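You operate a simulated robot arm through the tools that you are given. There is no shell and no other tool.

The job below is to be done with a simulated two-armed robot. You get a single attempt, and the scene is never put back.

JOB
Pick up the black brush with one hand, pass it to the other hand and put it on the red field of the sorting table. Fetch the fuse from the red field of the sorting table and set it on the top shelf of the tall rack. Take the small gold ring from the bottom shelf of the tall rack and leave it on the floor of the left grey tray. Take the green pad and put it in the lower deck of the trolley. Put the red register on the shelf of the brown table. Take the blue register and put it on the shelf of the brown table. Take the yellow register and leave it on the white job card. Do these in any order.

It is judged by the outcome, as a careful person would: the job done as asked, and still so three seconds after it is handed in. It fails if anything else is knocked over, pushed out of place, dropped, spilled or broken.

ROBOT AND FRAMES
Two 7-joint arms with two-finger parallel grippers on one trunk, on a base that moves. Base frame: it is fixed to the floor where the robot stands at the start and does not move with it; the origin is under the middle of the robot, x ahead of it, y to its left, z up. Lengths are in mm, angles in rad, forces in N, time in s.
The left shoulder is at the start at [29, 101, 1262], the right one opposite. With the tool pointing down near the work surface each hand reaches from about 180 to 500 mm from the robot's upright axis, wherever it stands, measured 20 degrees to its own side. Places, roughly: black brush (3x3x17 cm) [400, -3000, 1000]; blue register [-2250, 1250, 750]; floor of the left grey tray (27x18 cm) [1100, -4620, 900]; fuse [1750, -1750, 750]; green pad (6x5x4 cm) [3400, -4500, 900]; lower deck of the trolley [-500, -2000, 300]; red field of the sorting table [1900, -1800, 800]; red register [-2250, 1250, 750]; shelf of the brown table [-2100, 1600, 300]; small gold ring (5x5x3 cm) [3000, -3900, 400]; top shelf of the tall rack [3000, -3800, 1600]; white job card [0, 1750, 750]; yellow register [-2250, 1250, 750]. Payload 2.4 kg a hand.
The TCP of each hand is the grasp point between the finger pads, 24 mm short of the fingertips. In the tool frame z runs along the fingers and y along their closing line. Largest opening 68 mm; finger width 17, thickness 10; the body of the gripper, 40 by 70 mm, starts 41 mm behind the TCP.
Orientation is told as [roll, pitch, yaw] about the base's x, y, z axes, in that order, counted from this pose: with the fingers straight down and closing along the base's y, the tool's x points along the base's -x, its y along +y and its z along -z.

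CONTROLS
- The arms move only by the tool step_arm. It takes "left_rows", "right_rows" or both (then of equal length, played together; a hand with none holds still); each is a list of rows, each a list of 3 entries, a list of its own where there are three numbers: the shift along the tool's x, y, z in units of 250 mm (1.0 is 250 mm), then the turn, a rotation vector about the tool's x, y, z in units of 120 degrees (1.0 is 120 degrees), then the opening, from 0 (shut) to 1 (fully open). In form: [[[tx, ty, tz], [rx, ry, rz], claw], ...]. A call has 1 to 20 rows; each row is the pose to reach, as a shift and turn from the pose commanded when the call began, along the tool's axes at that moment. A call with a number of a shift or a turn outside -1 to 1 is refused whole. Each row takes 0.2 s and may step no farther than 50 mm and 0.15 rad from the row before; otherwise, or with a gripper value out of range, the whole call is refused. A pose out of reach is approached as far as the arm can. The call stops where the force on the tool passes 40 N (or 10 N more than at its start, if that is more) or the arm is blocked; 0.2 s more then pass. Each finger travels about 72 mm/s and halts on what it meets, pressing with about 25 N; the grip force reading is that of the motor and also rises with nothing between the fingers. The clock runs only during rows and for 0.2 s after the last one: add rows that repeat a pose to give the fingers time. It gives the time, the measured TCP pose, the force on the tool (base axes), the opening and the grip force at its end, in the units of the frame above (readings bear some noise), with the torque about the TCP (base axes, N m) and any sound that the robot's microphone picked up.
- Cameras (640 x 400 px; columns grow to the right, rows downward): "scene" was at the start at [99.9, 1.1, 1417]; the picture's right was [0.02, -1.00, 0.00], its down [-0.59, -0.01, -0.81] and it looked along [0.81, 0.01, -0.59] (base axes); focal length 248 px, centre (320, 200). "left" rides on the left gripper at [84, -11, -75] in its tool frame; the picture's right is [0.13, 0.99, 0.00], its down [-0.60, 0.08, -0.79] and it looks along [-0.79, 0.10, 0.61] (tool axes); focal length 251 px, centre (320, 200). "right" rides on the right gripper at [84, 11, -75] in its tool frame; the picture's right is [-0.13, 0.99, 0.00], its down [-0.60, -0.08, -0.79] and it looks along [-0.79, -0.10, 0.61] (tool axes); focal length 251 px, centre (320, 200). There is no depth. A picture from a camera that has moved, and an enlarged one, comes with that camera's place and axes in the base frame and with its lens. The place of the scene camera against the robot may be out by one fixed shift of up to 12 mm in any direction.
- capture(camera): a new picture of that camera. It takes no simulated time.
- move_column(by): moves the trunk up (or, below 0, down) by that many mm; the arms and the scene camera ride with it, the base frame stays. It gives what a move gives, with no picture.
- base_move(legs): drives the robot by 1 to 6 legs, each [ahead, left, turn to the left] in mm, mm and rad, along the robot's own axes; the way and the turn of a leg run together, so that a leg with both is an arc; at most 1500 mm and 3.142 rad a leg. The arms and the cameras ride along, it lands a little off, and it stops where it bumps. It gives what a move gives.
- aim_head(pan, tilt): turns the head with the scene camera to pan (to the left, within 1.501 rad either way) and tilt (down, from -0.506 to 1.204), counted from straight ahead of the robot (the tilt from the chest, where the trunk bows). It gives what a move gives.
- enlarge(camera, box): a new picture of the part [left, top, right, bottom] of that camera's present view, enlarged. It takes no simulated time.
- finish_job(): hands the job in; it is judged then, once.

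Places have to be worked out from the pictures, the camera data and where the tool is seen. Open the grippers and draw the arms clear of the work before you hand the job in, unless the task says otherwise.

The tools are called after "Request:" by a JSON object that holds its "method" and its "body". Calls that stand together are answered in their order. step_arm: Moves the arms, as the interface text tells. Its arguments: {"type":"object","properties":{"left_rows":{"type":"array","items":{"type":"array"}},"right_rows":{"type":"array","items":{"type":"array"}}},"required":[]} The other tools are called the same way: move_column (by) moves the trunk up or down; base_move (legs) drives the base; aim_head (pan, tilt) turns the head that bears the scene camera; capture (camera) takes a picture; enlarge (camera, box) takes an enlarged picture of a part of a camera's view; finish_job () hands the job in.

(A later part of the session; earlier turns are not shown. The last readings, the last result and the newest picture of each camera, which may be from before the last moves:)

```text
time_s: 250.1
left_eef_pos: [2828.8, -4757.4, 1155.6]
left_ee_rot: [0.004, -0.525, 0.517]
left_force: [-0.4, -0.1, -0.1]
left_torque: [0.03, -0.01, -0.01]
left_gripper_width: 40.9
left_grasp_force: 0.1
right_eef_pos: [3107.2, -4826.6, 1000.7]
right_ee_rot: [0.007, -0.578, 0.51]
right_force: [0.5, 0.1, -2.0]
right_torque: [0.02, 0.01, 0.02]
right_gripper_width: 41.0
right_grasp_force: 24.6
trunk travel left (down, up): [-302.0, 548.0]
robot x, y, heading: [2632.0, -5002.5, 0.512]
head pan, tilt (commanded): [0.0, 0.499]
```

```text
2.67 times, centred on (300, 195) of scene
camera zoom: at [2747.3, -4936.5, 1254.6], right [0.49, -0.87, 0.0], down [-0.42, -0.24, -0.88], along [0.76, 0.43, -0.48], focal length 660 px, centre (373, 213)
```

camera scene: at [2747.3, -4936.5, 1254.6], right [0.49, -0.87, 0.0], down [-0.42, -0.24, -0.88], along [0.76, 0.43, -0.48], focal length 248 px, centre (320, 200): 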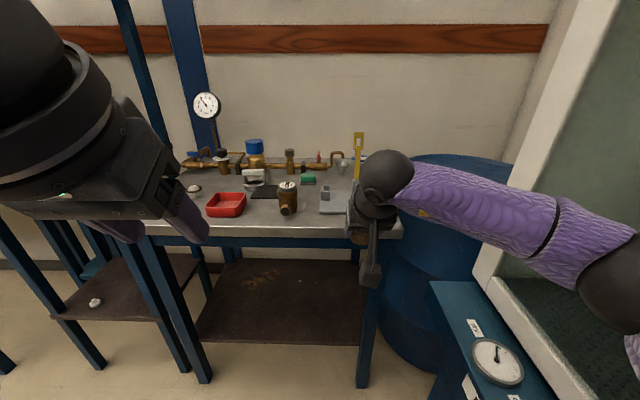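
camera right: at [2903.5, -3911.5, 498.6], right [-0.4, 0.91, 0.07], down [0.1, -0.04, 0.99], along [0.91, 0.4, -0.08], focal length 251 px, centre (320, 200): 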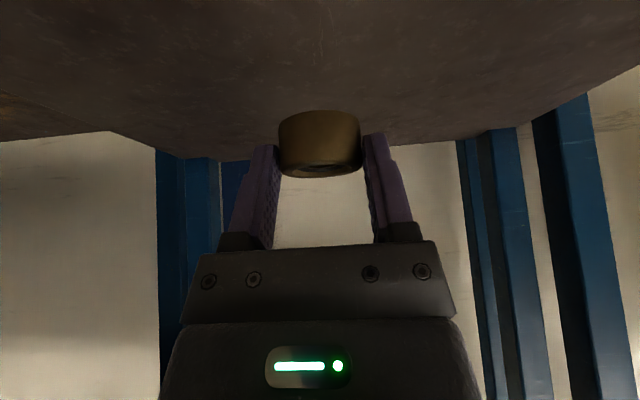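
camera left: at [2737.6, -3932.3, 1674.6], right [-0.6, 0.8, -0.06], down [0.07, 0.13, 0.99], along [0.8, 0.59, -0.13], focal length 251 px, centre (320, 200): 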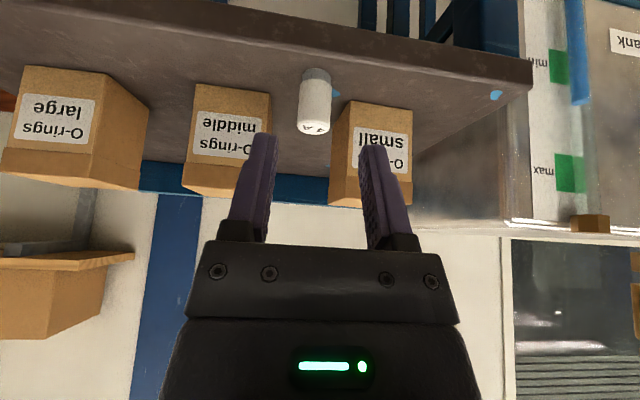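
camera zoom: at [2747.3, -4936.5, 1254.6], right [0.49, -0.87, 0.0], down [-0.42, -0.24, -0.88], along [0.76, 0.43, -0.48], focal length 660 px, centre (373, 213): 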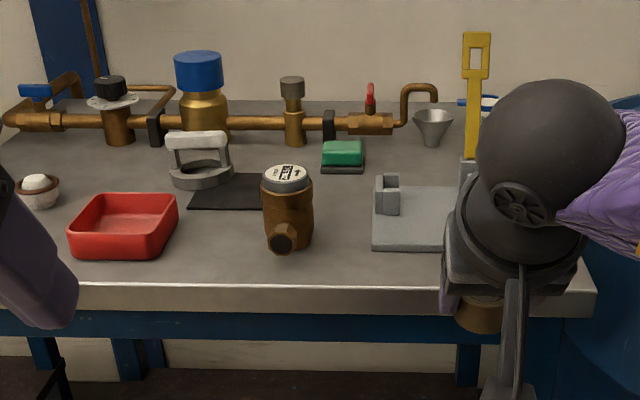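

The drying cabinet is close on the right, and the pad lies ~300 mm behind the bench edge between a meter and a fixture. I'll first deliver the ring so both arms are flexible: move left away from the cabinet, tuck the right hand, then turn around toward the grey trays.

Request:
{"method": "base_move", "body": {"legs": [[0, 500, 0.0], [0, 580, 0.0]]}}

Request:
{"method": "step_arm", "body": {"right_rows": [[[0.13, 0, -0.09], [0, 0, 0], 0.35], [[0.26, 0, -0.18], [0, 0, 0], 0.35], [[0.39, 0, -0.26], [0, 0, 0], 0.35]]}}

Request:
{"method": "base_move", "body": {"legs": [[0, 0, 1.571], [0, 0, 1.571]]}}

Request:
{"method": "aim_head", "body": {"pan": 0.0, "tilt": 0.45}}

Request:
{"method": "capture", "body": {"camera": "scene"}}

```text
time_s: 255.9
left_eef_pos: [2283.7, -3814.8, 1155.3]
left_ee_rot: [0.003, -0.524, 0.532]
left_force: [0.2, 0.1, 0.9]
left_torque: [0.02, 0.02, 0.03]
left_gripper_width: 40.7
left_grasp_force: 0.0
right_eef_pos: [2564.4, -3881.8, 1002.0]
right_ee_rot: [0.004, -0.577, 0.524]
right_force: [-0.9, -0.3, -2.0]
right_torque: [0.03, 0.02, -0.02]
right_gripper_width: 40.8
right_grasp_force: 25.0
trunk travel left (down, up): [-302.0, 548.0]
robot x, y, heading: [2094.4, -4067.4, 0.531]
head pan, tilt (commanded): [0.0, 0.499]
```

```text
time_s: 256.7
left_eef_pos: [2284.9, -3815.4, 1155.1]
left_ee_rot: [0.005, -0.523, 0.531]
left_force: [-0.4, -0.9, 0.4]
left_torque: [-0.01, -0.01, -0.01]
left_gripper_width: 40.9
left_grasp_force: 0.2
right_eef_pos: [2463.9, -3938.7, 1001.6]
right_ee_rot: [0.006, -0.579, 0.519]
right_force: [-0.4, 0.3, -1.8]
right_torque: [-0.01, -0.04, 0.01]
right_gripper_width: 41.1
right_grasp_force: 25.0
trunk travel left (down, up): [-302.0, 548.0]
robot x, y, heading: [2095.3, -4066.4, 0.529]
head pan, tilt (commanded): [0.0, 0.499]
```

```text
time_s: 264.8
left_eef_pos: [1904.1, -4316.2, 1156.1]
left_ee_rot: [0.006, -0.524, -2.612]
left_force: [-0.3, 0.0, -0.8]
left_torque: [0.0, -0.01, 0.01]
left_gripper_width: 41.0
left_grasp_force: 0.1
right_eef_pos: [1727.4, -4191.5, 1000.8]
right_ee_rot: [0.005, -0.578, -2.62]
right_force: [0.1, -0.9, -1.1]
right_torque: [0.02, -0.01, -0.01]
right_gripper_width: 40.9
right_grasp_force: 24.2
trunk travel left (down, up): [-302.0, 548.0]
robot x, y, heading: [2094.7, -4070.3, -2.616]
head pan, tilt (commanded): [0.0, 0.499]
```

```text
time_s: 265.4
left_eef_pos: [1905.5, -4317.2, 1155.8]
left_ee_rot: [0.005, -0.523, -2.613]
left_force: [-0.6, 1.0, -0.1]
left_torque: [0.05, 0.01, 0.0]
left_gripper_width: 40.8
left_grasp_force: 0.0
right_eef_pos: [1727.7, -4191.6, 1001.8]
right_ee_rot: [0.008, -0.58, -2.621]
right_force: [-0.5, 0.4, -0.8]
right_torque: [0.02, -0.03, 0.01]
right_gripper_width: 40.6
right_grasp_force: 25.2
trunk travel left (down, up): [-302.0, 548.0]
robot x, y, heading: [2095.4, -4064.0, -2.61]
head pan, tilt (commanded): [0.0, 0.45]
```

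```text
taken
camera scene: at [1964.0, -4136.7, 1259.0], right [-0.5, 0.86, 0.0], down [0.38, 0.22, -0.9], along [-0.78, -0.45, -0.44], focal length 248 px, centre (320, 200)
```

scene: 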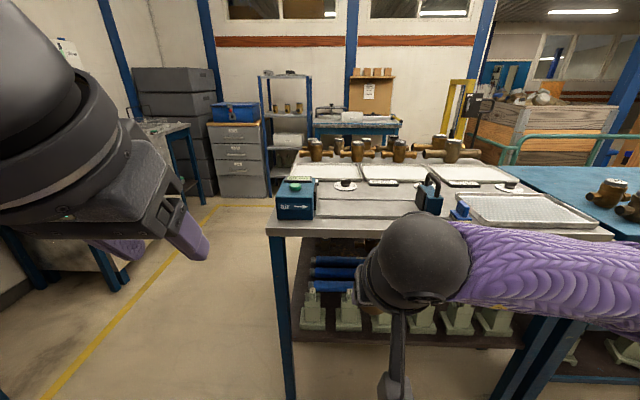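

I see a test bench with several trays. Zooming to identify the left grey tray.

Request:
{"method": "enlarge", "body": {"camera": "scene", "box": [260, 120, 600, 250]}}

```text
1.88 times, centred on (430, 185) of scene
camera zoom: at [1964.0, -4136.7, 1259.0], right [-0.5, 0.86, 0.0], down [0.38, 0.22, -0.9], along [-0.78, -0.45, -0.44], focal length 466 px, centre (113, 228)
```

zoom: 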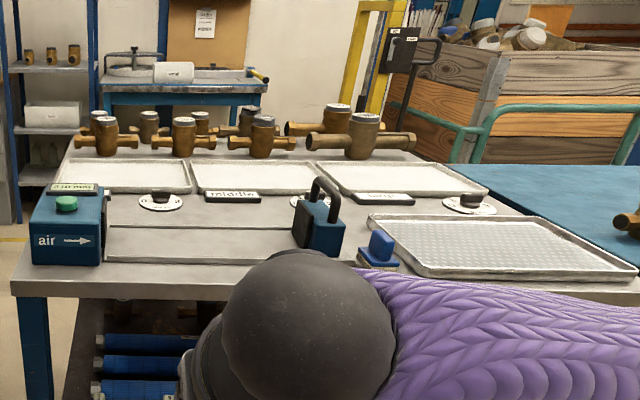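

The left grey tray sits at the left end of the bench, ≈385 mm behind its front edge but only ≈165 mm from its left end. So I'll go around to the bench's left end: left 650, forward 1100, then turn right to face it.

Request:
{"method": "base_move", "body": {"legs": [[0, 650, 0.0], [1100, 0, 0.0]]}}

Request:
{"method": "aim_head", "body": {"pan": -1.0, "tilt": 0.5}}

Request:
{"method": "capture", "body": {"camera": "scene"}}

```text
time_s: 274.2
left_eef_pos: [1300.8, -5443.5, 1155.7]
left_ee_rot: [0.006, -0.523, -2.583]
left_force: [0.2, 0.0, 0.0]
left_torque: [0.0, 0.0, 0.01]
left_gripper_width: 40.8
left_grasp_force: 0.1
right_eef_pos: [1117.8, -5323.3, 1001.8]
right_ee_rot: [0.004, -0.578, -2.593]
right_force: [-0.2, 0.3, -0.9]
right_torque: [0.02, -0.02, 0.02]
right_gripper_width: 40.6
right_grasp_force: 25.6
trunk travel left (down, up): [-302.0, 548.0]
robot x, y, heading: [1483.6, -5183.8, -2.586]
head pan, tilt (commanded): [0.0, 0.45]
```

```text
time_s: 275.4
left_eef_pos: [1300.1, -5443.0, 1155.8]
left_ee_rot: [0.004, -0.524, -2.583]
left_force: [-0.3, 0.4, 0.1]
left_torque: [-0.03, 0.0, 0.03]
left_gripper_width: 40.8
left_grasp_force: 0.1
right_eef_pos: [1118.4, -5323.0, 1002.0]
right_ee_rot: [0.004, -0.578, -2.594]
right_force: [1.1, 0.2, -2.4]
right_torque: [-0.01, 0.0, -0.01]
right_gripper_width: 40.6
right_grasp_force: 24.9
trunk travel left (down, up): [-302.0, 548.0]
robot x, y, heading: [1485.1, -5189.7, -2.586]
head pan, tilt (commanded): [-1.0, 0.499]
```

```text
taken
camera scene: at [1350.0, -5174.8, 1254.6], right [0.43, 0.9, 0.0], down [0.43, -0.21, -0.88], along [-0.79, 0.38, -0.48], focal length 248 px, centre (320, 200)
```

scene: 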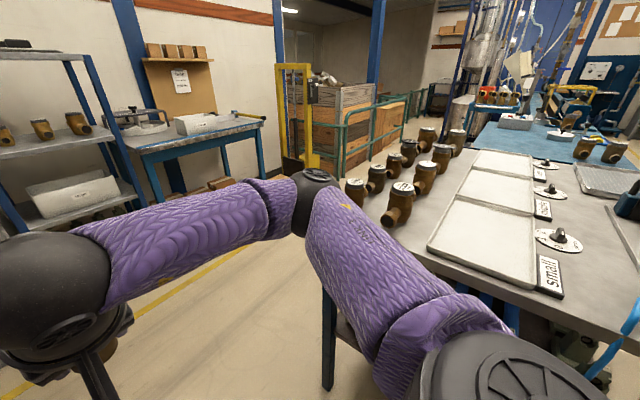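

I'm off the bench's left end. Turning right 1.59 rad to face it.

Request:
{"method": "base_move", "body": {"legs": [[0, 0, -1.59]]}}

Request:
{"method": "aim_head", "body": {"pan": 0.0, "tilt": 0.55}}

Request:
{"method": "capture", "body": {"camera": "scene"}}

```text
time_s: 279.7
left_eef_pos: [1230.5, -5000.7, 1155.7]
left_ee_rot: [0.004, -0.521, 2.112]
left_force: [0.0, 0.0, -1.0]
left_torque: [-0.02, -0.01, 0.02]
left_gripper_width: 40.8
left_grasp_force: 0.1
right_eef_pos: [1353.0, -4821.5, 1002.6]
right_ee_rot: [0.007, -0.575, 2.101]
right_force: [-0.5, 0.4, -2.2]
right_torque: [0.01, -0.02, 0.01]
right_gripper_width: 40.6
right_grasp_force: 25.0
trunk travel left (down, up): [-302.0, 548.0]
robot x, y, heading: [1485.1, -5184.5, 2.108]
head pan, tilt (commanded): [-1.0, 0.499]
```

```text
time_s: 281.0
left_eef_pos: [1230.9, -5002.3, 1156.6]
left_ee_rot: [0.007, -0.523, 2.111]
left_force: [0.1, 1.2, -0.5]
left_torque: [0.02, 0.03, 0.03]
left_gripper_width: 40.7
left_grasp_force: 0.1
right_eef_pos: [1353.8, -4821.8, 1001.4]
right_ee_rot: [0.005, -0.577, 2.101]
right_force: [0.3, -0.4, -1.3]
right_torque: [-0.02, -0.04, -0.03]
right_gripper_width: 40.6
right_grasp_force: 24.8
trunk travel left (down, up): [-302.0, 548.0]
robot x, y, heading: [1482.8, -5186.3, 2.107]
head pan, tilt (commanded): [0.0, 0.55]
```

```text
taken
camera scene: at [1402.5, -5069.5, 1250.0], right [0.86, 0.51, 0.0], down [0.27, -0.45, -0.85], along [-0.44, 0.73, -0.52], focal length 248 px, centre (320, 200)
```

scene: 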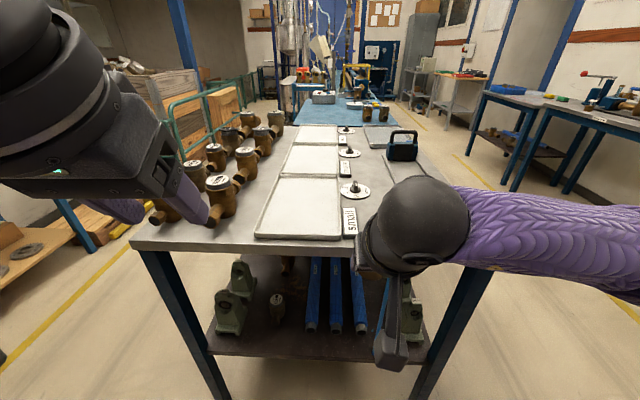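

The near tray ("small" label) is the left grey tray: it spans ≈580–860 mm ahead, centred 58 mm left. I'll move forward 180 and left 120 so the right hand can lower the ring into it.

Request:
{"method": "base_move", "body": {"legs": [[180, 120, 0.0]]}}

Request:
{"method": "capture", "body": {"camera": "scene"}}

Request:
{"method": "capture", "body": {"camera": "right"}}

```text
time_s: 282.6
left_eef_pos: [1033.6, -4905.7, 1153.4]
left_ee_rot: [0.001, -0.522, 2.115]
left_force: [-0.5, 1.1, 0.1]
left_torque: [-0.01, -0.01, 0.02]
left_gripper_width: 41.0
left_grasp_force: 0.0
right_eef_pos: [1155.4, -4726.5, 1001.8]
right_ee_rot: [0.004, -0.579, 2.103]
right_force: [-1.1, 0.0, -1.4]
right_torque: [-0.02, 0.0, 0.0]
right_gripper_width: 40.5
right_grasp_force: 25.0
trunk travel left (down, up): [-302.0, 548.0]
robot x, y, heading: [1288.1, -5089.8, 2.112]
head pan, tilt (commanded): [0.0, 0.55]
```

```text
taken
camera scene: at [1205.3, -4975.0, 1250.0], right [0.86, 0.51, 0.0], down [0.27, -0.45, -0.85], along [-0.44, 0.73, -0.52], focal length 248 px, centre (320, 200)
```

scene: 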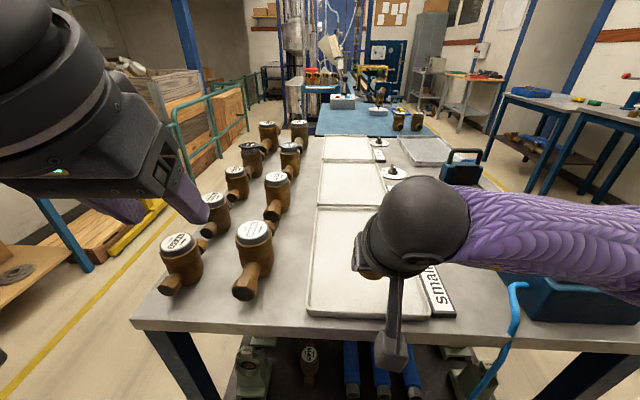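

```text
taken
camera right: at [1204.0, -4828.3, 1019.0], right [-0.91, -0.41, 0.07], down [0.03, 0.1, 0.99], along [-0.42, 0.91, -0.08], focal length 251 px, centre (320, 200)
```

right: 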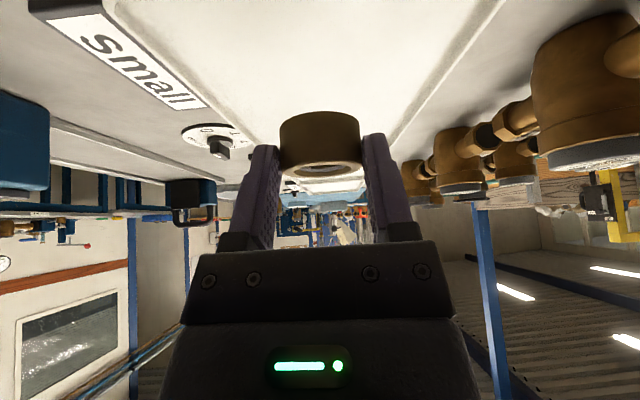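

The right hand is laterally centred over the tray (near rim right below it). I'll extend 95 mm forward at this height, then look before lowering.

Request:
{"method": "step_arm", "body": {"right_rows": [[[-0.16, 0, 0.104], [0, 0, 0], 0.35], [[-0.318, 0, 0.2075], [0, 0, 0], 0.35], [[-0.318, 0, 0.2075], [0, 0, 0], 0.35]]}}

Request:
{"method": "capture", "body": {"camera": "right"}}

Request:
{"method": "enlarge", "body": {"camera": "scene", "box": [260, 150, 500, 350]}}

```text
time_s: 283.4
left_eef_pos: [1034.1, -4906.6, 1155.3]
left_ee_rot: [0.005, -0.524, 2.114]
left_force: [-0.4, -0.8, 0.2]
left_torque: [0.03, -0.02, 0.01]
left_gripper_width: 40.8
left_grasp_force: 0.1
right_eef_pos: [1107.6, -4646.3, 1003.3]
right_ee_rot: [0.005, -0.577, 2.105]
right_force: [-0.1, -0.9, -0.8]
right_torque: [-0.01, 0.02, 0.0]
right_gripper_width: 40.6
right_grasp_force: 25.0
trunk travel left (down, up): [-302.0, 548.0]
robot x, y, heading: [1290.0, -5091.1, 2.106]
head pan, tilt (commanded): [0.0, 0.55]
```

```text
taken
camera right: at [1155.8, -4747.4, 1020.1], right [-0.91, -0.41, 0.07], down [0.03, 0.1, 0.99], along [-0.42, 0.91, -0.08], focal length 251 px, centre (320, 200)
```

right: 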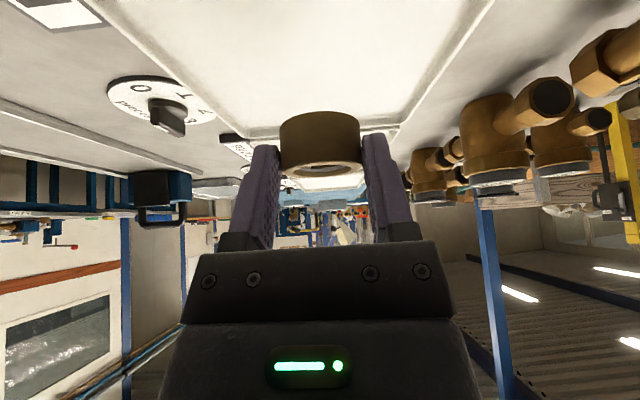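

```text
2.00 times, centred on (380, 250) of scene
camera zoom: at [1205.5, -4975.1, 1250.0], right [0.86, 0.51, 0.0], down [0.27, -0.45, -0.85], along [-0.44, 0.73, -0.52], focal length 495 px, centre (200, 100)
```

zoom: 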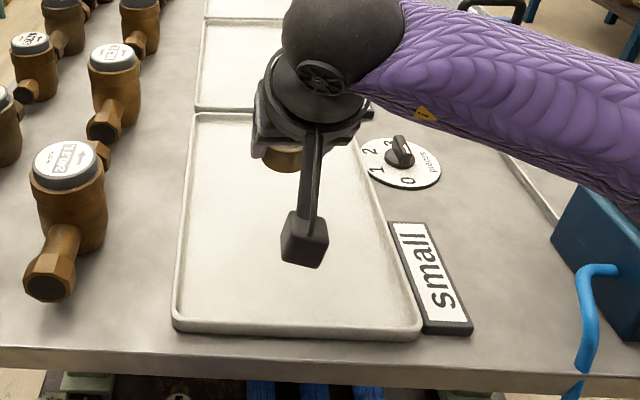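

Using the tray's known width, its rim is at z≈913, floor ≈905; the ring is well inside. Lowering 55 mm first.

Request:
{"method": "step_arm", "body": {"right_rows": [[[0.06, 0, 0.092], [0, 0, 0], 0.35], [[0.12, 0, 0.184], [0, 0, 0], 0.35], [[0.12, 0, 0.184], [0, 0, 0], 0.35]]}}

Request:
{"method": "capture", "body": {"camera": "right"}}

```text
time_s: 284.2
left_eef_pos: [1034.6, -4907.1, 1154.3]
left_ee_rot: [0.005, -0.524, 2.113]
left_force: [0.5, -0.4, -0.5]
left_torque: [0.02, 0.01, 0.0]
left_gripper_width: 40.7
left_grasp_force: 0.0
right_eef_pos: [1108.2, -4645.9, 948.2]
right_ee_rot: [0.006, -0.578, 2.104]
right_force: [0.0, 0.9, -2.4]
right_torque: [0.0, -0.05, 0.03]
right_gripper_width: 40.6
right_grasp_force: 25.2
trunk travel left (down, up): [-302.0, 548.0]
robot x, y, heading: [1287.5, -5094.0, 2.112]
head pan, tilt (commanded): [0.0, 0.55]
```

```text
taken
camera right: at [1155.1, -4747.6, 964.4], right [-0.91, -0.41, 0.07], down [0.03, 0.1, 0.99], along [-0.42, 0.91, -0.08], focal length 251 px, centre (320, 200)
```

right: 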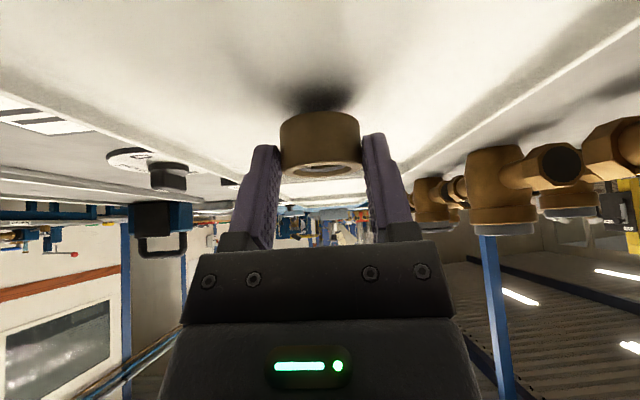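

The ring's shadow shows it is ≈10–15 mm above the tray floor. Lowering in small rows until contact.

Request:
{"method": "step_arm", "body": {"right_rows": [[[0.0087, 0, 0.0134], [0, 0, 0], 0.35], [[0.0153, 0, 0.0235], [0, 0, 0], 0.35], [[0.0197, 0, 0.0302], [0, 0, 0], 0.35], [[0.024, 0, 0.0369], [0, 0, 0], 0.35]]}}

```text
time_s: 285.2
left_eef_pos: [1033.4, -4906.7, 1154.9]
left_ee_rot: [0.003, -0.522, 2.113]
left_force: [-0.4, -0.3, 0.4]
left_torque: [0.01, -0.01, 0.03]
left_gripper_width: 41.0
left_grasp_force: 0.0
right_eef_pos: [1108.5, -4645.6, 937.0]
right_ee_rot: [0.005, -0.582, 2.103]
right_force: [-1.3, 2.3, 10.0]
right_torque: [0.25, -0.09, 0.01]
right_gripper_width: 40.8
right_grasp_force: 24.7
trunk travel left (down, up): [-302.0, 548.0]
robot x, y, heading: [1283.5, -5095.2, 2.107]
head pan, tilt (commanded): [0.0, 0.55]
```

Contact (10 N) on the tray floor. Opening and withdrawing along the tool axis.

Request:
{"method": "step_arm", "body": {"right_rows": [[[0, 0, 0], [0, 0, 0], 0.6], [[0, 0, 0], [0, 0, 0], 0.75], [[0, 0, 0], [0, 0, 0], 0.85], [[0, 0, -0.1], [0, 0, 0], 0.85], [[0, 0, -0.26], [0, 0, 0], 0.85], [[0.02, 0, -0.44], [0, 0, 0], 0.85]]}}

Request:
{"method": "capture", "body": {"camera": "right"}}

Request:
{"method": "enlarge", "body": {"camera": "scene", "box": [240, 150, 480, 350]}}

```text
time_s: 286.6
left_eef_pos: [1034.7, -4906.9, 1156.1]
left_ee_rot: [0.006, -0.523, 2.115]
left_force: [1.0, 0.4, 0.0]
left_torque: [-0.01, -0.01, 0.01]
left_gripper_width: 40.8
left_grasp_force: 0.1
right_eef_pos: [1141.7, -4700.4, 1022.5]
right_ee_rot: [0.004, -0.578, 2.102]
right_force: [-0.1, 0.9, -0.2]
right_torque: [0.0, -0.01, -0.02]
right_gripper_width: 57.9
right_grasp_force: 0.0
trunk travel left (down, up): [-302.0, 548.0]
robot x, y, heading: [1288.2, -5094.1, 2.104]
head pan, tilt (commanded): [0.0, 0.55]
```

```text
taken
camera right: at [1189.0, -4801.9, 1039.7], right [-0.91, -0.41, 0.07], down [0.03, 0.1, 0.99], along [-0.42, 0.91, -0.08], focal length 251 px, centre (320, 200)
```

right: 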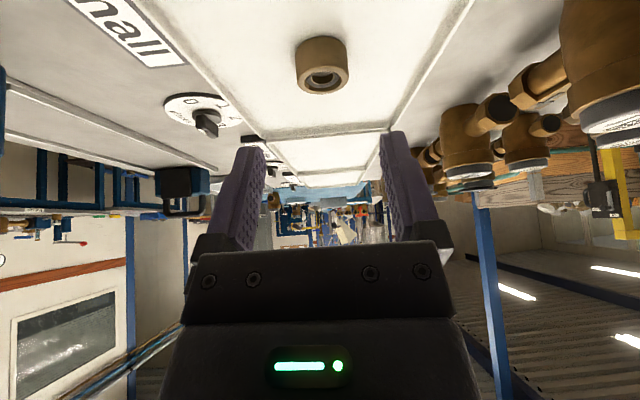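

```text
2.00 times, centred on (360, 250) of scene
camera zoom: at [1205.7, -4975.4, 1250.0], right [0.86, 0.51, 0.0], down [0.27, -0.45, -0.85], along [-0.44, 0.73, -0.52], focal length 495 px, centre (240, 100)
```

zoom: 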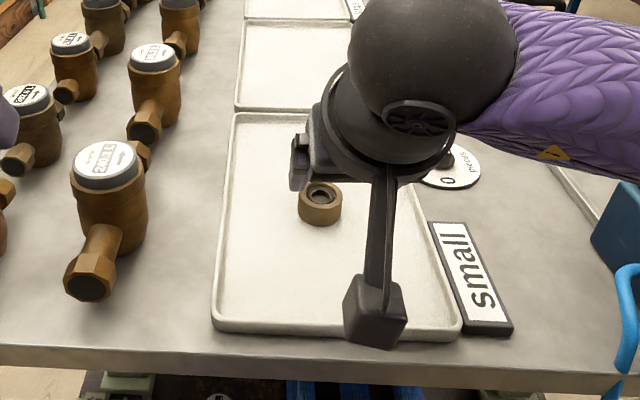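

The ring lies in the left grey tray. Next I need to locate the trolley (straight ahead along the line, ≈3.4 m) and the brush; zooming ahead.

Request:
{"method": "enlarge", "body": {"camera": "scene", "box": [250, 30, 490, 180]}}

Request:
{"method": "aim_head", "body": {"pan": 0.5, "tilt": 0.3}}

Request:
{"method": "capture", "body": {"camera": "scene"}}

```text
2.67 times, centred on (370, 105) of scene
camera zoom: at [1205.7, -4975.4, 1250.0], right [0.86, 0.51, 0.0], down [0.27, -0.45, -0.85], along [-0.44, 0.73, -0.52], focal length 660 px, centre (187, 453)
```

zoom: 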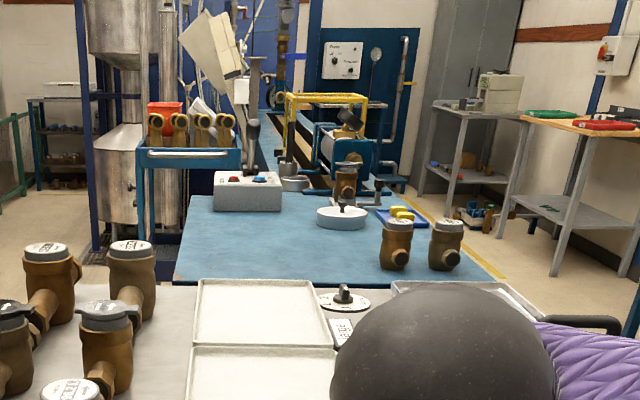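

```text
time_s: 287.6
left_eef_pos: [1034.8, -4906.8, 1155.4]
left_ee_rot: [0.006, -0.523, 2.114]
left_force: [0.2, 0.1, 1.1]
left_torque: [-0.02, 0.01, 0.02]
left_gripper_width: 40.8
left_grasp_force: 0.1
right_eef_pos: [1140.4, -4700.0, 1022.2]
right_ee_rot: [0.007, -0.577, 2.103]
right_force: [0.6, -0.2, 0.6]
right_torque: [0.02, -0.02, -0.02]
right_gripper_width: 57.9
right_grasp_force: 0.1
trunk travel left (down, up): [-302.0, 548.0]
robot x, y, heading: [1284.8, -5096.0, 2.114]
head pan, tilt (commanded): [0.499, 0.3]
```

```text
taken
camera scene: at [1171.3, -5004.8, 1273.0], right [0.51, 0.86, 0.0], down [0.26, -0.15, -0.96], along [-0.82, 0.49, -0.3], focal length 248 px, centre (320, 200)
```

scene: 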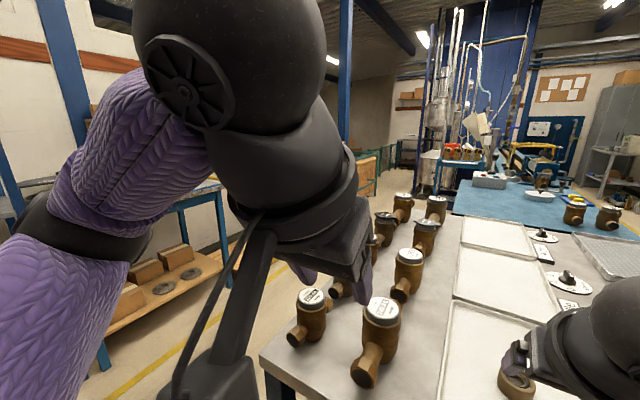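

The trolley is the blue two-deck cart (brass meters and red box on top, white handle) on the far side of the line, reachable by the back aisle. First I'll fetch the green pad: back away from the bench, return along the same path, and face the pad bench again.

Request:
{"method": "base_move", "body": {"legs": [[-200, -80, 0.0], [0, -1080, 0.0], [0, 0, -1.59]]}}

Request:
{"method": "aim_head", "body": {"pan": -0.3, "tilt": 0.5}}

Request:
{"method": "capture", "body": {"camera": "scene"}}

```text
time_s: 298.2
left_eef_pos: [2577.6, -4418.1, 1156.1]
left_ee_rot: [0.007, -0.524, 0.526]
left_force: [-0.6, 0.4, -0.1]
left_torque: [-0.01, 0.03, 0.01]
left_gripper_width: 41.0
left_grasp_force: 0.1
right_eef_pos: [2783.6, -4527.4, 1021.8]
right_ee_rot: [0.005, -0.577, 0.517]
right_force: [0.3, -0.3, -0.1]
right_torque: [0.01, -0.02, 0.01]
right_gripper_width: 57.8
right_grasp_force: 0.0
trunk travel left (down, up): [-302.0, 548.0]
robot x, y, heading: [2386.8, -4665.1, 0.526]
head pan, tilt (commanded): [0.499, 0.3]
```

```text
time_s: 299.4
left_eef_pos: [2578.2, -4417.9, 1154.8]
left_ee_rot: [0.005, -0.524, 0.527]
left_force: [0.3, -0.2, -0.5]
left_torque: [0.02, 0.01, 0.03]
left_gripper_width: 41.0
left_grasp_force: 0.1
right_eef_pos: [2783.5, -4527.0, 1022.6]
right_ee_rot: [0.005, -0.578, 0.517]
right_force: [0.3, 0.5, 0.1]
right_torque: [0.02, -0.02, 0.02]
right_gripper_width: 58.0
right_grasp_force: 0.1
trunk travel left (down, up): [-302.0, 548.0]
robot x, y, heading: [2391.9, -4666.6, 0.521]
head pan, tilt (commanded): [-0.3, 0.499]
```

```text
taken
camera scene: at [2508.1, -4623.2, 1254.6], right [0.22, -0.97, 0.0], down [-0.47, -0.11, -0.88], along [0.86, 0.2, -0.48], focal length 248 px, centre (320, 200)
```

scene: 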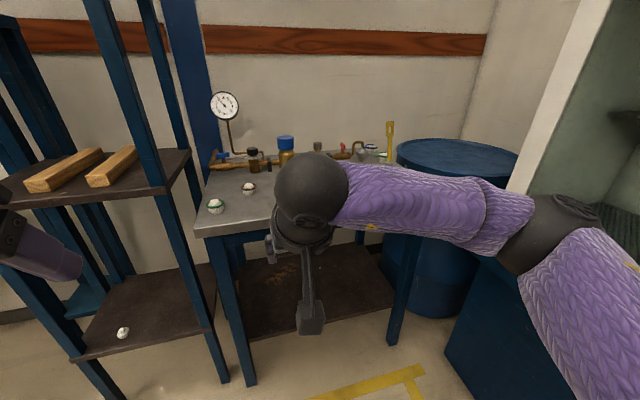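

I'll use the right hand for the pad, with the base further left so the arm stays clear of the cabinet. Moving right 240 and forward 230, then checking.

Request:
{"method": "base_move", "body": {"legs": [[0, -240, 0.0], [230, 0, 0.0]]}}

Request:
{"method": "aim_head", "body": {"pan": 0.0, "tilt": 0.5}}

Request:
{"method": "capture", "body": {"camera": "scene"}}

Request:
{"method": "capture", "body": {"camera": "right"}}

```text
time_s: 302.5
left_eef_pos: [2896.2, -4510.8, 1156.6]
left_ee_rot: [0.005, -0.523, 0.528]
left_force: [0.0, 0.9, 0.3]
left_torque: [0.01, -0.03, -0.04]
left_gripper_width: 40.9
left_grasp_force: 0.1
right_eef_pos: [3101.2, -4618.5, 1022.0]
right_ee_rot: [0.005, -0.578, 0.516]
right_force: [0.3, -0.4, 0.3]
right_torque: [0.01, -0.02, 0.02]
right_gripper_width: 57.7
right_grasp_force: 0.0
trunk travel left (down, up): [-302.0, 548.0]
robot x, y, heading: [2704.1, -4758.3, 0.522]
head pan, tilt (commanded): [-0.3, 0.499]
```

```text
time_s: 303.3
left_eef_pos: [2896.8, -4510.0, 1155.5]
left_ee_rot: [0.007, -0.524, 0.529]
left_force: [-0.1, -0.6, 0.8]
left_torque: [-0.04, -0.02, 0.01]
left_gripper_width: 40.6
left_grasp_force: 0.1
right_eef_pos: [3100.5, -4619.2, 1020.7]
right_ee_rot: [0.004, -0.578, 0.516]
right_force: [-0.3, -0.1, -0.5]
right_torque: [0.02, -0.04, 0.01]
right_gripper_width: 57.8
right_grasp_force: 0.0
trunk travel left (down, up): [-302.0, 548.0]
robot x, y, heading: [2706.5, -4756.9, 0.527]
head pan, tilt (commanded): [0.0, 0.499]
```

```text
taken
camera scene: at [2815.8, -4690.0, 1254.6], right [0.5, -0.87, 0.0], down [-0.41, -0.24, -0.88], along [0.76, 0.44, -0.48], focal length 248 px, centre (320, 200)
```

scene: 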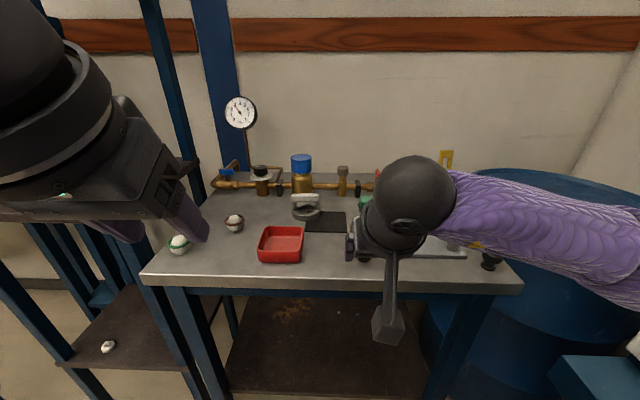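

```text
taken
camera right: at [2999.5, -4665.4, 1039.4], right [-0.4, 0.91, 0.07], down [0.1, -0.04, 0.99], along [0.91, 0.4, -0.08], focal length 251 px, centre (320, 200)
```

right: 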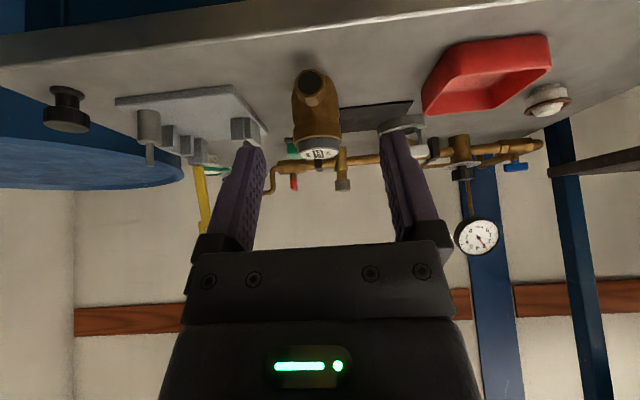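

Request:
{"method": "enlarge", "body": {"camera": "right", "box": [200, 40, 440, 200]}}

Request:
{"method": "enlarge", "body": {"camera": "scene", "box": [140, 140, 540, 300]}}

```text
2.50 times, centred on (320, 120) of right
camera zoom: at [2999.5, -4665.4, 1039.4], right [-0.4, 0.91, 0.07], down [0.1, -0.04, 0.99], along [0.91, 0.4, -0.08], focal length 629 px, centre (320, 400)
```

zoom: 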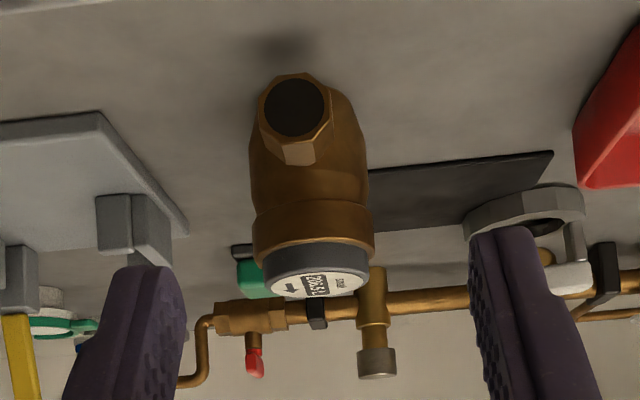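

```text
1.60 times, centred on (340, 220) of scene
camera zoom: at [2815.8, -4690.0, 1254.6], right [0.5, -0.87, 0.0], down [-0.41, -0.24, -0.88], along [0.76, 0.44, -0.48], focal length 396 px, centre (288, 168)
```

zoom: 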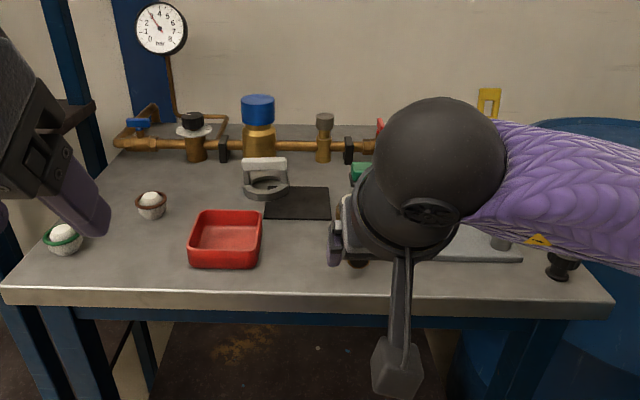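

I've mapped it: bench top z≈850, edge u≈513; the pad is 33 mm tall at about (3506,-4459); the meter (top ≈925) stands in front-left of it and a fixture block in front-right, leaving a corridor. I'll drive forward 215 mm with the right hand at z 1020, above everything.

Request:
{"method": "base_move", "body": {"legs": [[120, 0, 0.0]]}}

Request:
{"method": "base_move", "body": {"legs": [[95, 0, 0.0]]}}

Request:
{"method": "capture", "body": {"camera": "right"}}

Request:
{"method": "capture", "body": {"camera": "scene"}}

```text
time_s: 304.5
left_eef_pos: [2999.9, -4449.9, 1155.6]
left_ee_rot: [0.005, -0.523, 0.525]
left_force: [0.7, 0.2, -0.3]
left_torque: [-0.01, -0.03, 0.03]
left_gripper_width: 41.2
left_grasp_force: 0.0
right_eef_pos: [3204.3, -4561.1, 1022.2]
right_ee_rot: [0.003, -0.579, 0.516]
right_force: [0.4, -0.5, -0.8]
right_torque: [-0.01, -0.02, -0.01]
right_gripper_width: 57.6
right_grasp_force: 0.1
trunk travel left (down, up): [-302.0, 548.0]
robot x, y, heading: [2806.2, -4699.8, 0.52]
head pan, tilt (commanded): [0.0, 0.499]
```

```text
time_s: 305.6
left_eef_pos: [3082.7, -4402.2, 1153.8]
left_ee_rot: [0.005, -0.523, 0.523]
left_force: [-0.6, -0.1, -0.7]
left_torque: [0.0, -0.02, 0.0]
left_gripper_width: 40.8
left_grasp_force: 0.1
right_eef_pos: [3286.8, -4511.4, 1022.9]
right_ee_rot: [0.007, -0.577, 0.514]
right_force: [-0.8, 0.3, -0.6]
right_torque: [0.05, 0.01, -0.01]
right_gripper_width: 57.9
right_grasp_force: 0.1
trunk travel left (down, up): [-302.0, 548.0]
robot x, y, heading: [2891.2, -4651.6, 0.523]
head pan, tilt (commanded): [0.0, 0.499]
```

```text
taken
camera right: at [3185.3, -4558.6, 1039.2], right [-0.4, 0.91, 0.07], down [0.1, -0.04, 0.99], along [0.91, 0.4, -0.08], focal length 251 px, centre (320, 200)
```

right: 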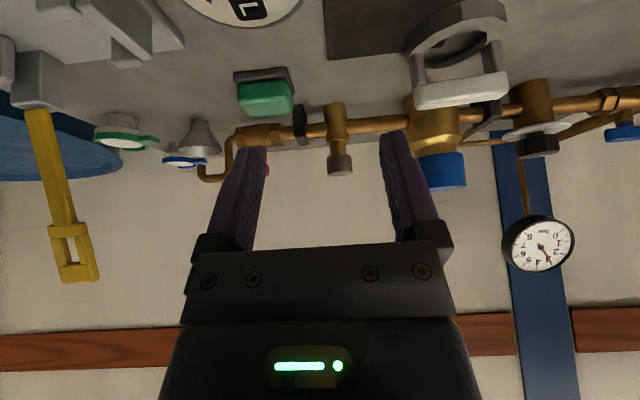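

```text
taken
camera scene: at [3001.6, -4583.0, 1254.5], right [0.5, -0.87, 0.0], down [-0.42, -0.24, -0.88], along [0.76, 0.44, -0.48], focal length 248 px, centre (320, 200)
```

scene: 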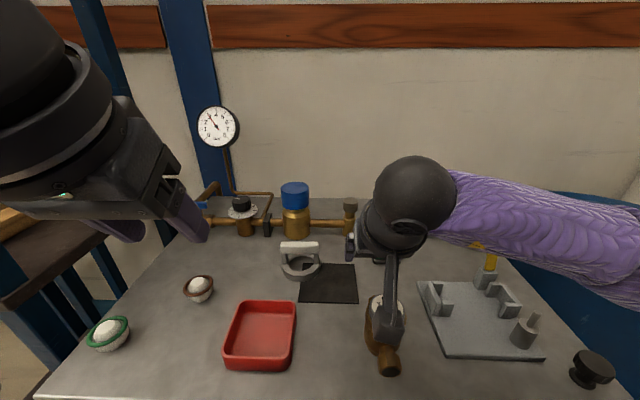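

Now the pad is clearly visible to the hand camera. Zooming to get its position and orientation.

Request:
{"method": "enlarge", "body": {"camera": "right", "box": [190, 30, 350, 150]}}

```text
3.33 times, centred on (270, 90) of right
camera zoom: at [3185.3, -4558.6, 1039.2], right [-0.4, 0.91, 0.07], down [0.1, -0.04, 0.99], along [0.91, 0.4, -0.08], focal length 838 px, centre (487, 567)
```

zoom: 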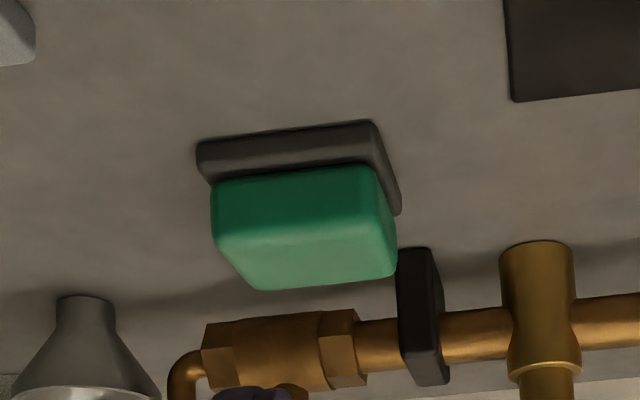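

Hand-camera parallax gives the real bench height z≈881 and the pad ≈58 mm wide, 30 mm tall, centre 157 mm ahead and 67 mm right of the TCP. I'll move above it at z≈1000 (clear of the meter), fingers fully open.

Request:
{"method": "step_arm", "body": {"right_rows": [[[-0.11, -0.067, 0.08], [0, 0, 0], 1], [[-0.225, -0.134, 0.17], [0, 0, 0], 1], [[-0.337, -0.2, 0.28], [0, 0, 0], 1], [[-0.449, -0.267, 0.403], [0, 0, 0], 1], [[-0.449, -0.267, 0.403], [0, 0, 0], 1]]}}

Request:
{"method": "capture", "body": {"camera": "right"}}

Request:
{"method": "capture", "body": {"camera": "scene"}}

```text
time_s: 306.8
left_eef_pos: [3081.5, -4403.3, 1156.1]
left_ee_rot: [0.005, -0.524, 0.526]
left_force: [-0.1, 0.2, -1.7]
left_torque: [0.03, -0.02, -0.04]
left_gripper_width: 40.9
left_grasp_force: 0.1
right_eef_pos: [3450.0, -4497.4, 997.0]
right_ee_rot: [0.003, -0.577, 0.516]
right_force: [-0.4, 0.3, 0.9]
right_torque: [0.03, 0.03, 0.02]
right_gripper_width: 68.0
right_grasp_force: 0.2
trunk travel left (down, up): [-302.0, 548.0]
robot x, y, heading: [2893.0, -4649.2, 0.524]
head pan, tilt (commanded): [0.0, 0.499]
```

```text
taken
camera right: at [3348.6, -4543.0, 1014.7], right [-0.4, 0.91, 0.07], down [0.1, -0.04, 0.99], along [0.91, 0.4, -0.08], focal length 251 px, centre (320, 200)
```

right: 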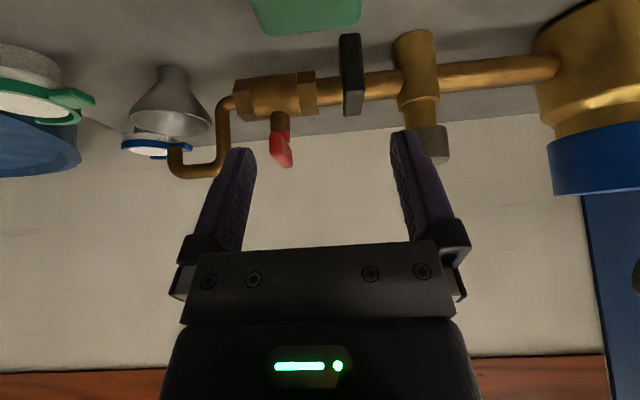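

```text
taken
camera scene: at [3001.3, -4583.2, 1254.6], right [0.5, -0.87, 0.0], down [-0.42, -0.24, -0.88], along [0.76, 0.44, -0.48], focal length 248 px, centre (320, 200)
```

scene: 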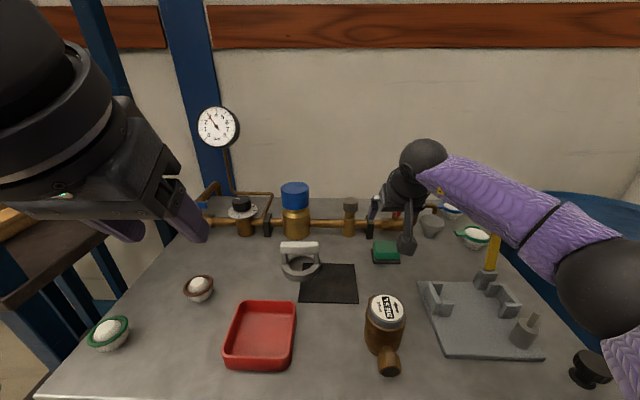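

The pad is laterally centred (within 1 mm), but I seem ≈10 mm too far forward. Descending 50 mm vertically with a 10 mm back-off, then checking.

Request:
{"method": "step_arm", "body": {"right_rows": [[[0.07, 0, 0.073], [0, 0, 0], 1], [[0.143, -0.001, 0.146], [0, 0, 0], 1], [[0.143, -0.001, 0.146], [0, 0, 0], 1]]}}

Request:
{"method": "capture", "body": {"camera": "right"}}

Request:
{"method": "enlarge", "body": {"camera": "scene", "box": [330, 180, 490, 300]}}

```text
time_s: 307.6
left_eef_pos: [3080.8, -4403.2, 1156.1]
left_ee_rot: [0.005, -0.524, 0.525]
left_force: [0.3, -0.1, -0.1]
left_torque: [0.0, 0.04, -0.01]
left_gripper_width: 41.0
left_grasp_force: 0.1
right_eef_pos: [3440.0, -4502.0, 946.8]
right_ee_rot: [0.004, -0.579, 0.517]
right_force: [0.0, -0.6, -1.0]
right_torque: [0.03, -0.01, -0.03]
right_gripper_width: 68.0
right_grasp_force: 0.0
trunk travel left (down, up): [-302.0, 548.0]
robot x, y, heading: [2893.3, -4654.8, 0.52]
head pan, tilt (commanded): [0.0, 0.499]
```

```text
taken
camera right: at [3339.2, -4547.1, 964.1], right [-0.4, 0.91, 0.07], down [0.1, -0.04, 0.99], along [0.91, 0.4, -0.08], focal length 251 px, centre (320, 200)
```

right: 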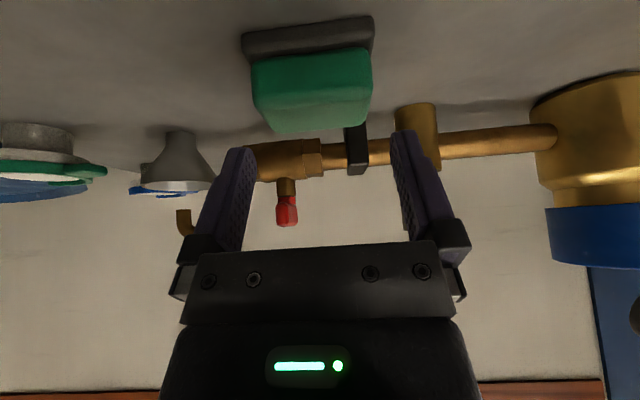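

```text
3.33 times, centred on (410, 240) of scene
camera zoom: at [3001.2, -4583.2, 1254.6], right [0.5, -0.87, 0.0], down [-0.41, -0.24, -0.88], along [0.76, 0.44, -0.48], focal length 826 px, centre (20, 67)
```

zoom: 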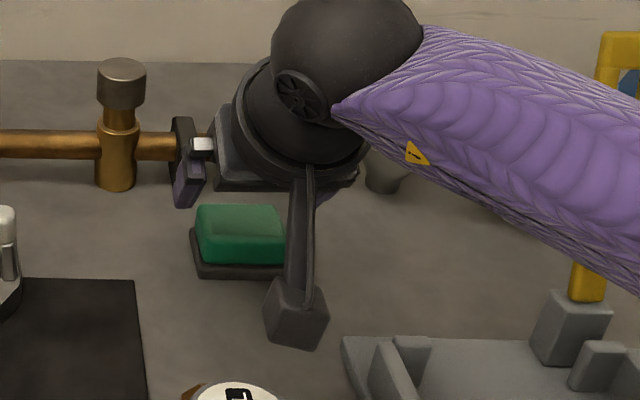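

The pad's centre is 15 mm ahead, 0.5 mm left; margins of ≈5 mm per side. I'll descend the remaining 39 mm vertically with a 7 mm forward correction, then check before closing.

Request:
{"method": "step_arm", "body": {"right_rows": [[[0.015, 0.002, 0.04], [0, 0, 0], 1], [[0.03, 0.002, 0.075], [0, 0, 0], 1], [[0.045, 0.002, 0.11], [0, 0, 0], 1], [[0.059, 0.002, 0.14], [0, 0, 0], 1], [[0.059, 0.002, 0.14], [0, 0, 0], 1]]}}

Request:
{"method": "capture", "body": {"camera": "right"}}

Request:
{"method": "enlarge", "body": {"camera": "scene", "box": [330, 200, 490, 320]}}

```text
time_s: 308.8
left_eef_pos: [3081.6, -4402.2, 1155.7]
left_ee_rot: [0.006, -0.523, 0.525]
left_force: [0.6, 0.5, 1.0]
left_torque: [-0.02, 0.01, -0.02]
left_gripper_width: 41.0
left_grasp_force: 0.0
right_eef_pos: [3446.7, -4498.8, 910.2]
right_ee_rot: [0.005, -0.576, 0.515]
right_force: [-0.1, -0.5, 0.1]
right_torque: [0.02, -0.02, 0.0]
right_gripper_width: 67.9
right_grasp_force: 0.1
trunk travel left (down, up): [-302.0, 548.0]
robot x, y, heading: [2889.5, -4652.4, 0.521]
head pan, tilt (commanded): [0.0, 0.499]
```

```text
taken
camera right: at [3344.5, -4543.8, 927.7], right [-0.4, 0.91, 0.07], down [0.1, -0.04, 0.99], along [0.91, 0.4, -0.08], focal length 251 px, centre (320, 200)
```

right: 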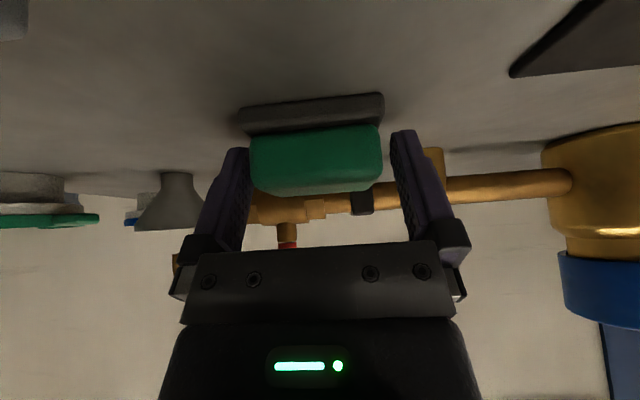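

```text
3.33 times, centred on (410, 260) of scene
camera zoom: at [3001.2, -4583.2, 1254.6], right [0.5, -0.87, 0.0], down [-0.41, -0.24, -0.88], along [0.76, 0.44, -0.48], focal length 826 px, centre (20, 0)
```

zoom: 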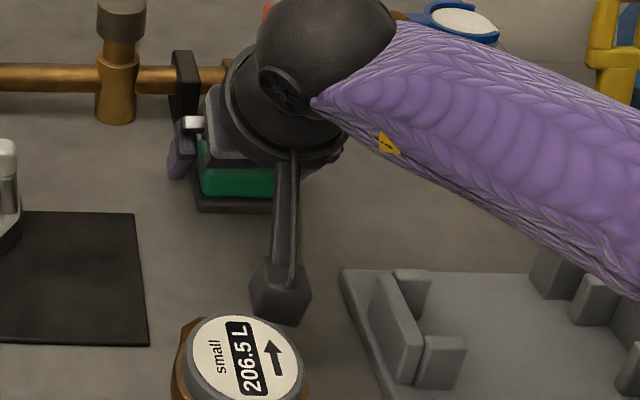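

The pad sits symmetrically between the fingers. Closing.

Request:
{"method": "step_arm", "body": {"right_rows": [[[0, 0, 0], [0, 0, 0], 0.85], [[0, 0, 0], [0, 0, 0], 0.7], [[0, 0, 0], [0, 0, 0], 0.6], [[0, 0, 0], [0, 0, 0], 0.6]]}}

```text
time_s: 309.8
left_eef_pos: [3081.1, -4402.4, 1155.1]
left_ee_rot: [0.007, -0.525, 0.526]
left_force: [0.5, 0.8, 0.1]
left_torque: [0.02, 0.0, -0.04]
left_gripper_width: 40.9
left_grasp_force: 0.1
right_eef_pos: [3445.3, -4498.5, 911.2]
right_ee_rot: [0.004, -0.577, 0.513]
right_force: [0.4, -0.1, -0.4]
right_torque: [0.0, 0.0, -0.02]
right_gripper_width: 57.0
right_grasp_force: 25.3
trunk travel left (down, up): [-302.0, 548.0]
robot x, y, heading: [2891.5, -4654.6, 0.53]
head pan, tilt (commanded): [0.0, 0.499]
```

Gripped at 57 mm. Lifting straight up 110 mm.

Request:
{"method": "step_arm", "body": {"right_rows": [[[-0.05, 0, -0.08], [0, 0, 0], 0.6], [[-0.13, 0, -0.2], [0, 0, 0], 0.6], [[-0.218, 0, -0.335], [0, 0, 0], 0.6], [[-0.24, 0, -0.37], [0, 0, 0], 0.6]]}}

Request:
{"method": "capture", "body": {"camera": "right"}}

```text
time_s: 310.8
left_eef_pos: [3082.0, -4402.9, 1156.1]
left_ee_rot: [0.004, -0.524, 0.526]
left_force: [0.6, -0.6, -0.8]
left_torque: [0.0, 0.02, 0.0]
left_gripper_width: 40.9
left_grasp_force: 0.0
right_eef_pos: [3445.6, -4499.8, 1021.9]
right_ee_rot: [0.004, -0.578, 0.517]
right_force: [0.3, 0.7, 0.1]
right_torque: [0.02, -0.04, 0.01]
right_gripper_width: 56.7
right_grasp_force: 25.2
trunk travel left (down, up): [-302.0, 548.0]
robot x, y, heading: [2888.7, -4652.5, 0.524]
head pan, tilt (commanded): [0.0, 0.499]
```

```text
taken
camera right: at [3343.6, -4545.2, 1038.8], right [-0.4, 0.91, 0.07], down [0.1, -0.04, 0.99], along [0.91, 0.4, -0.08], focal length 251 px, centre (320, 200)
```

right: 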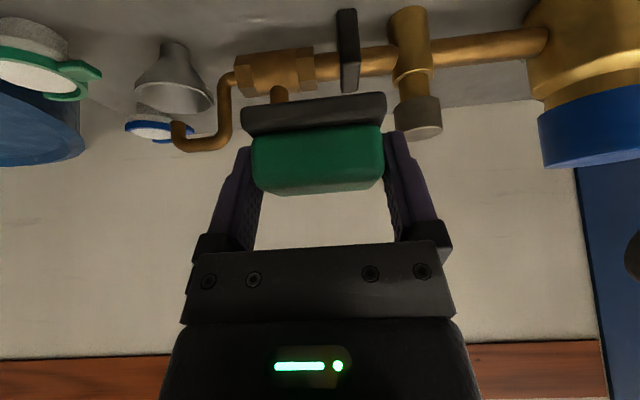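

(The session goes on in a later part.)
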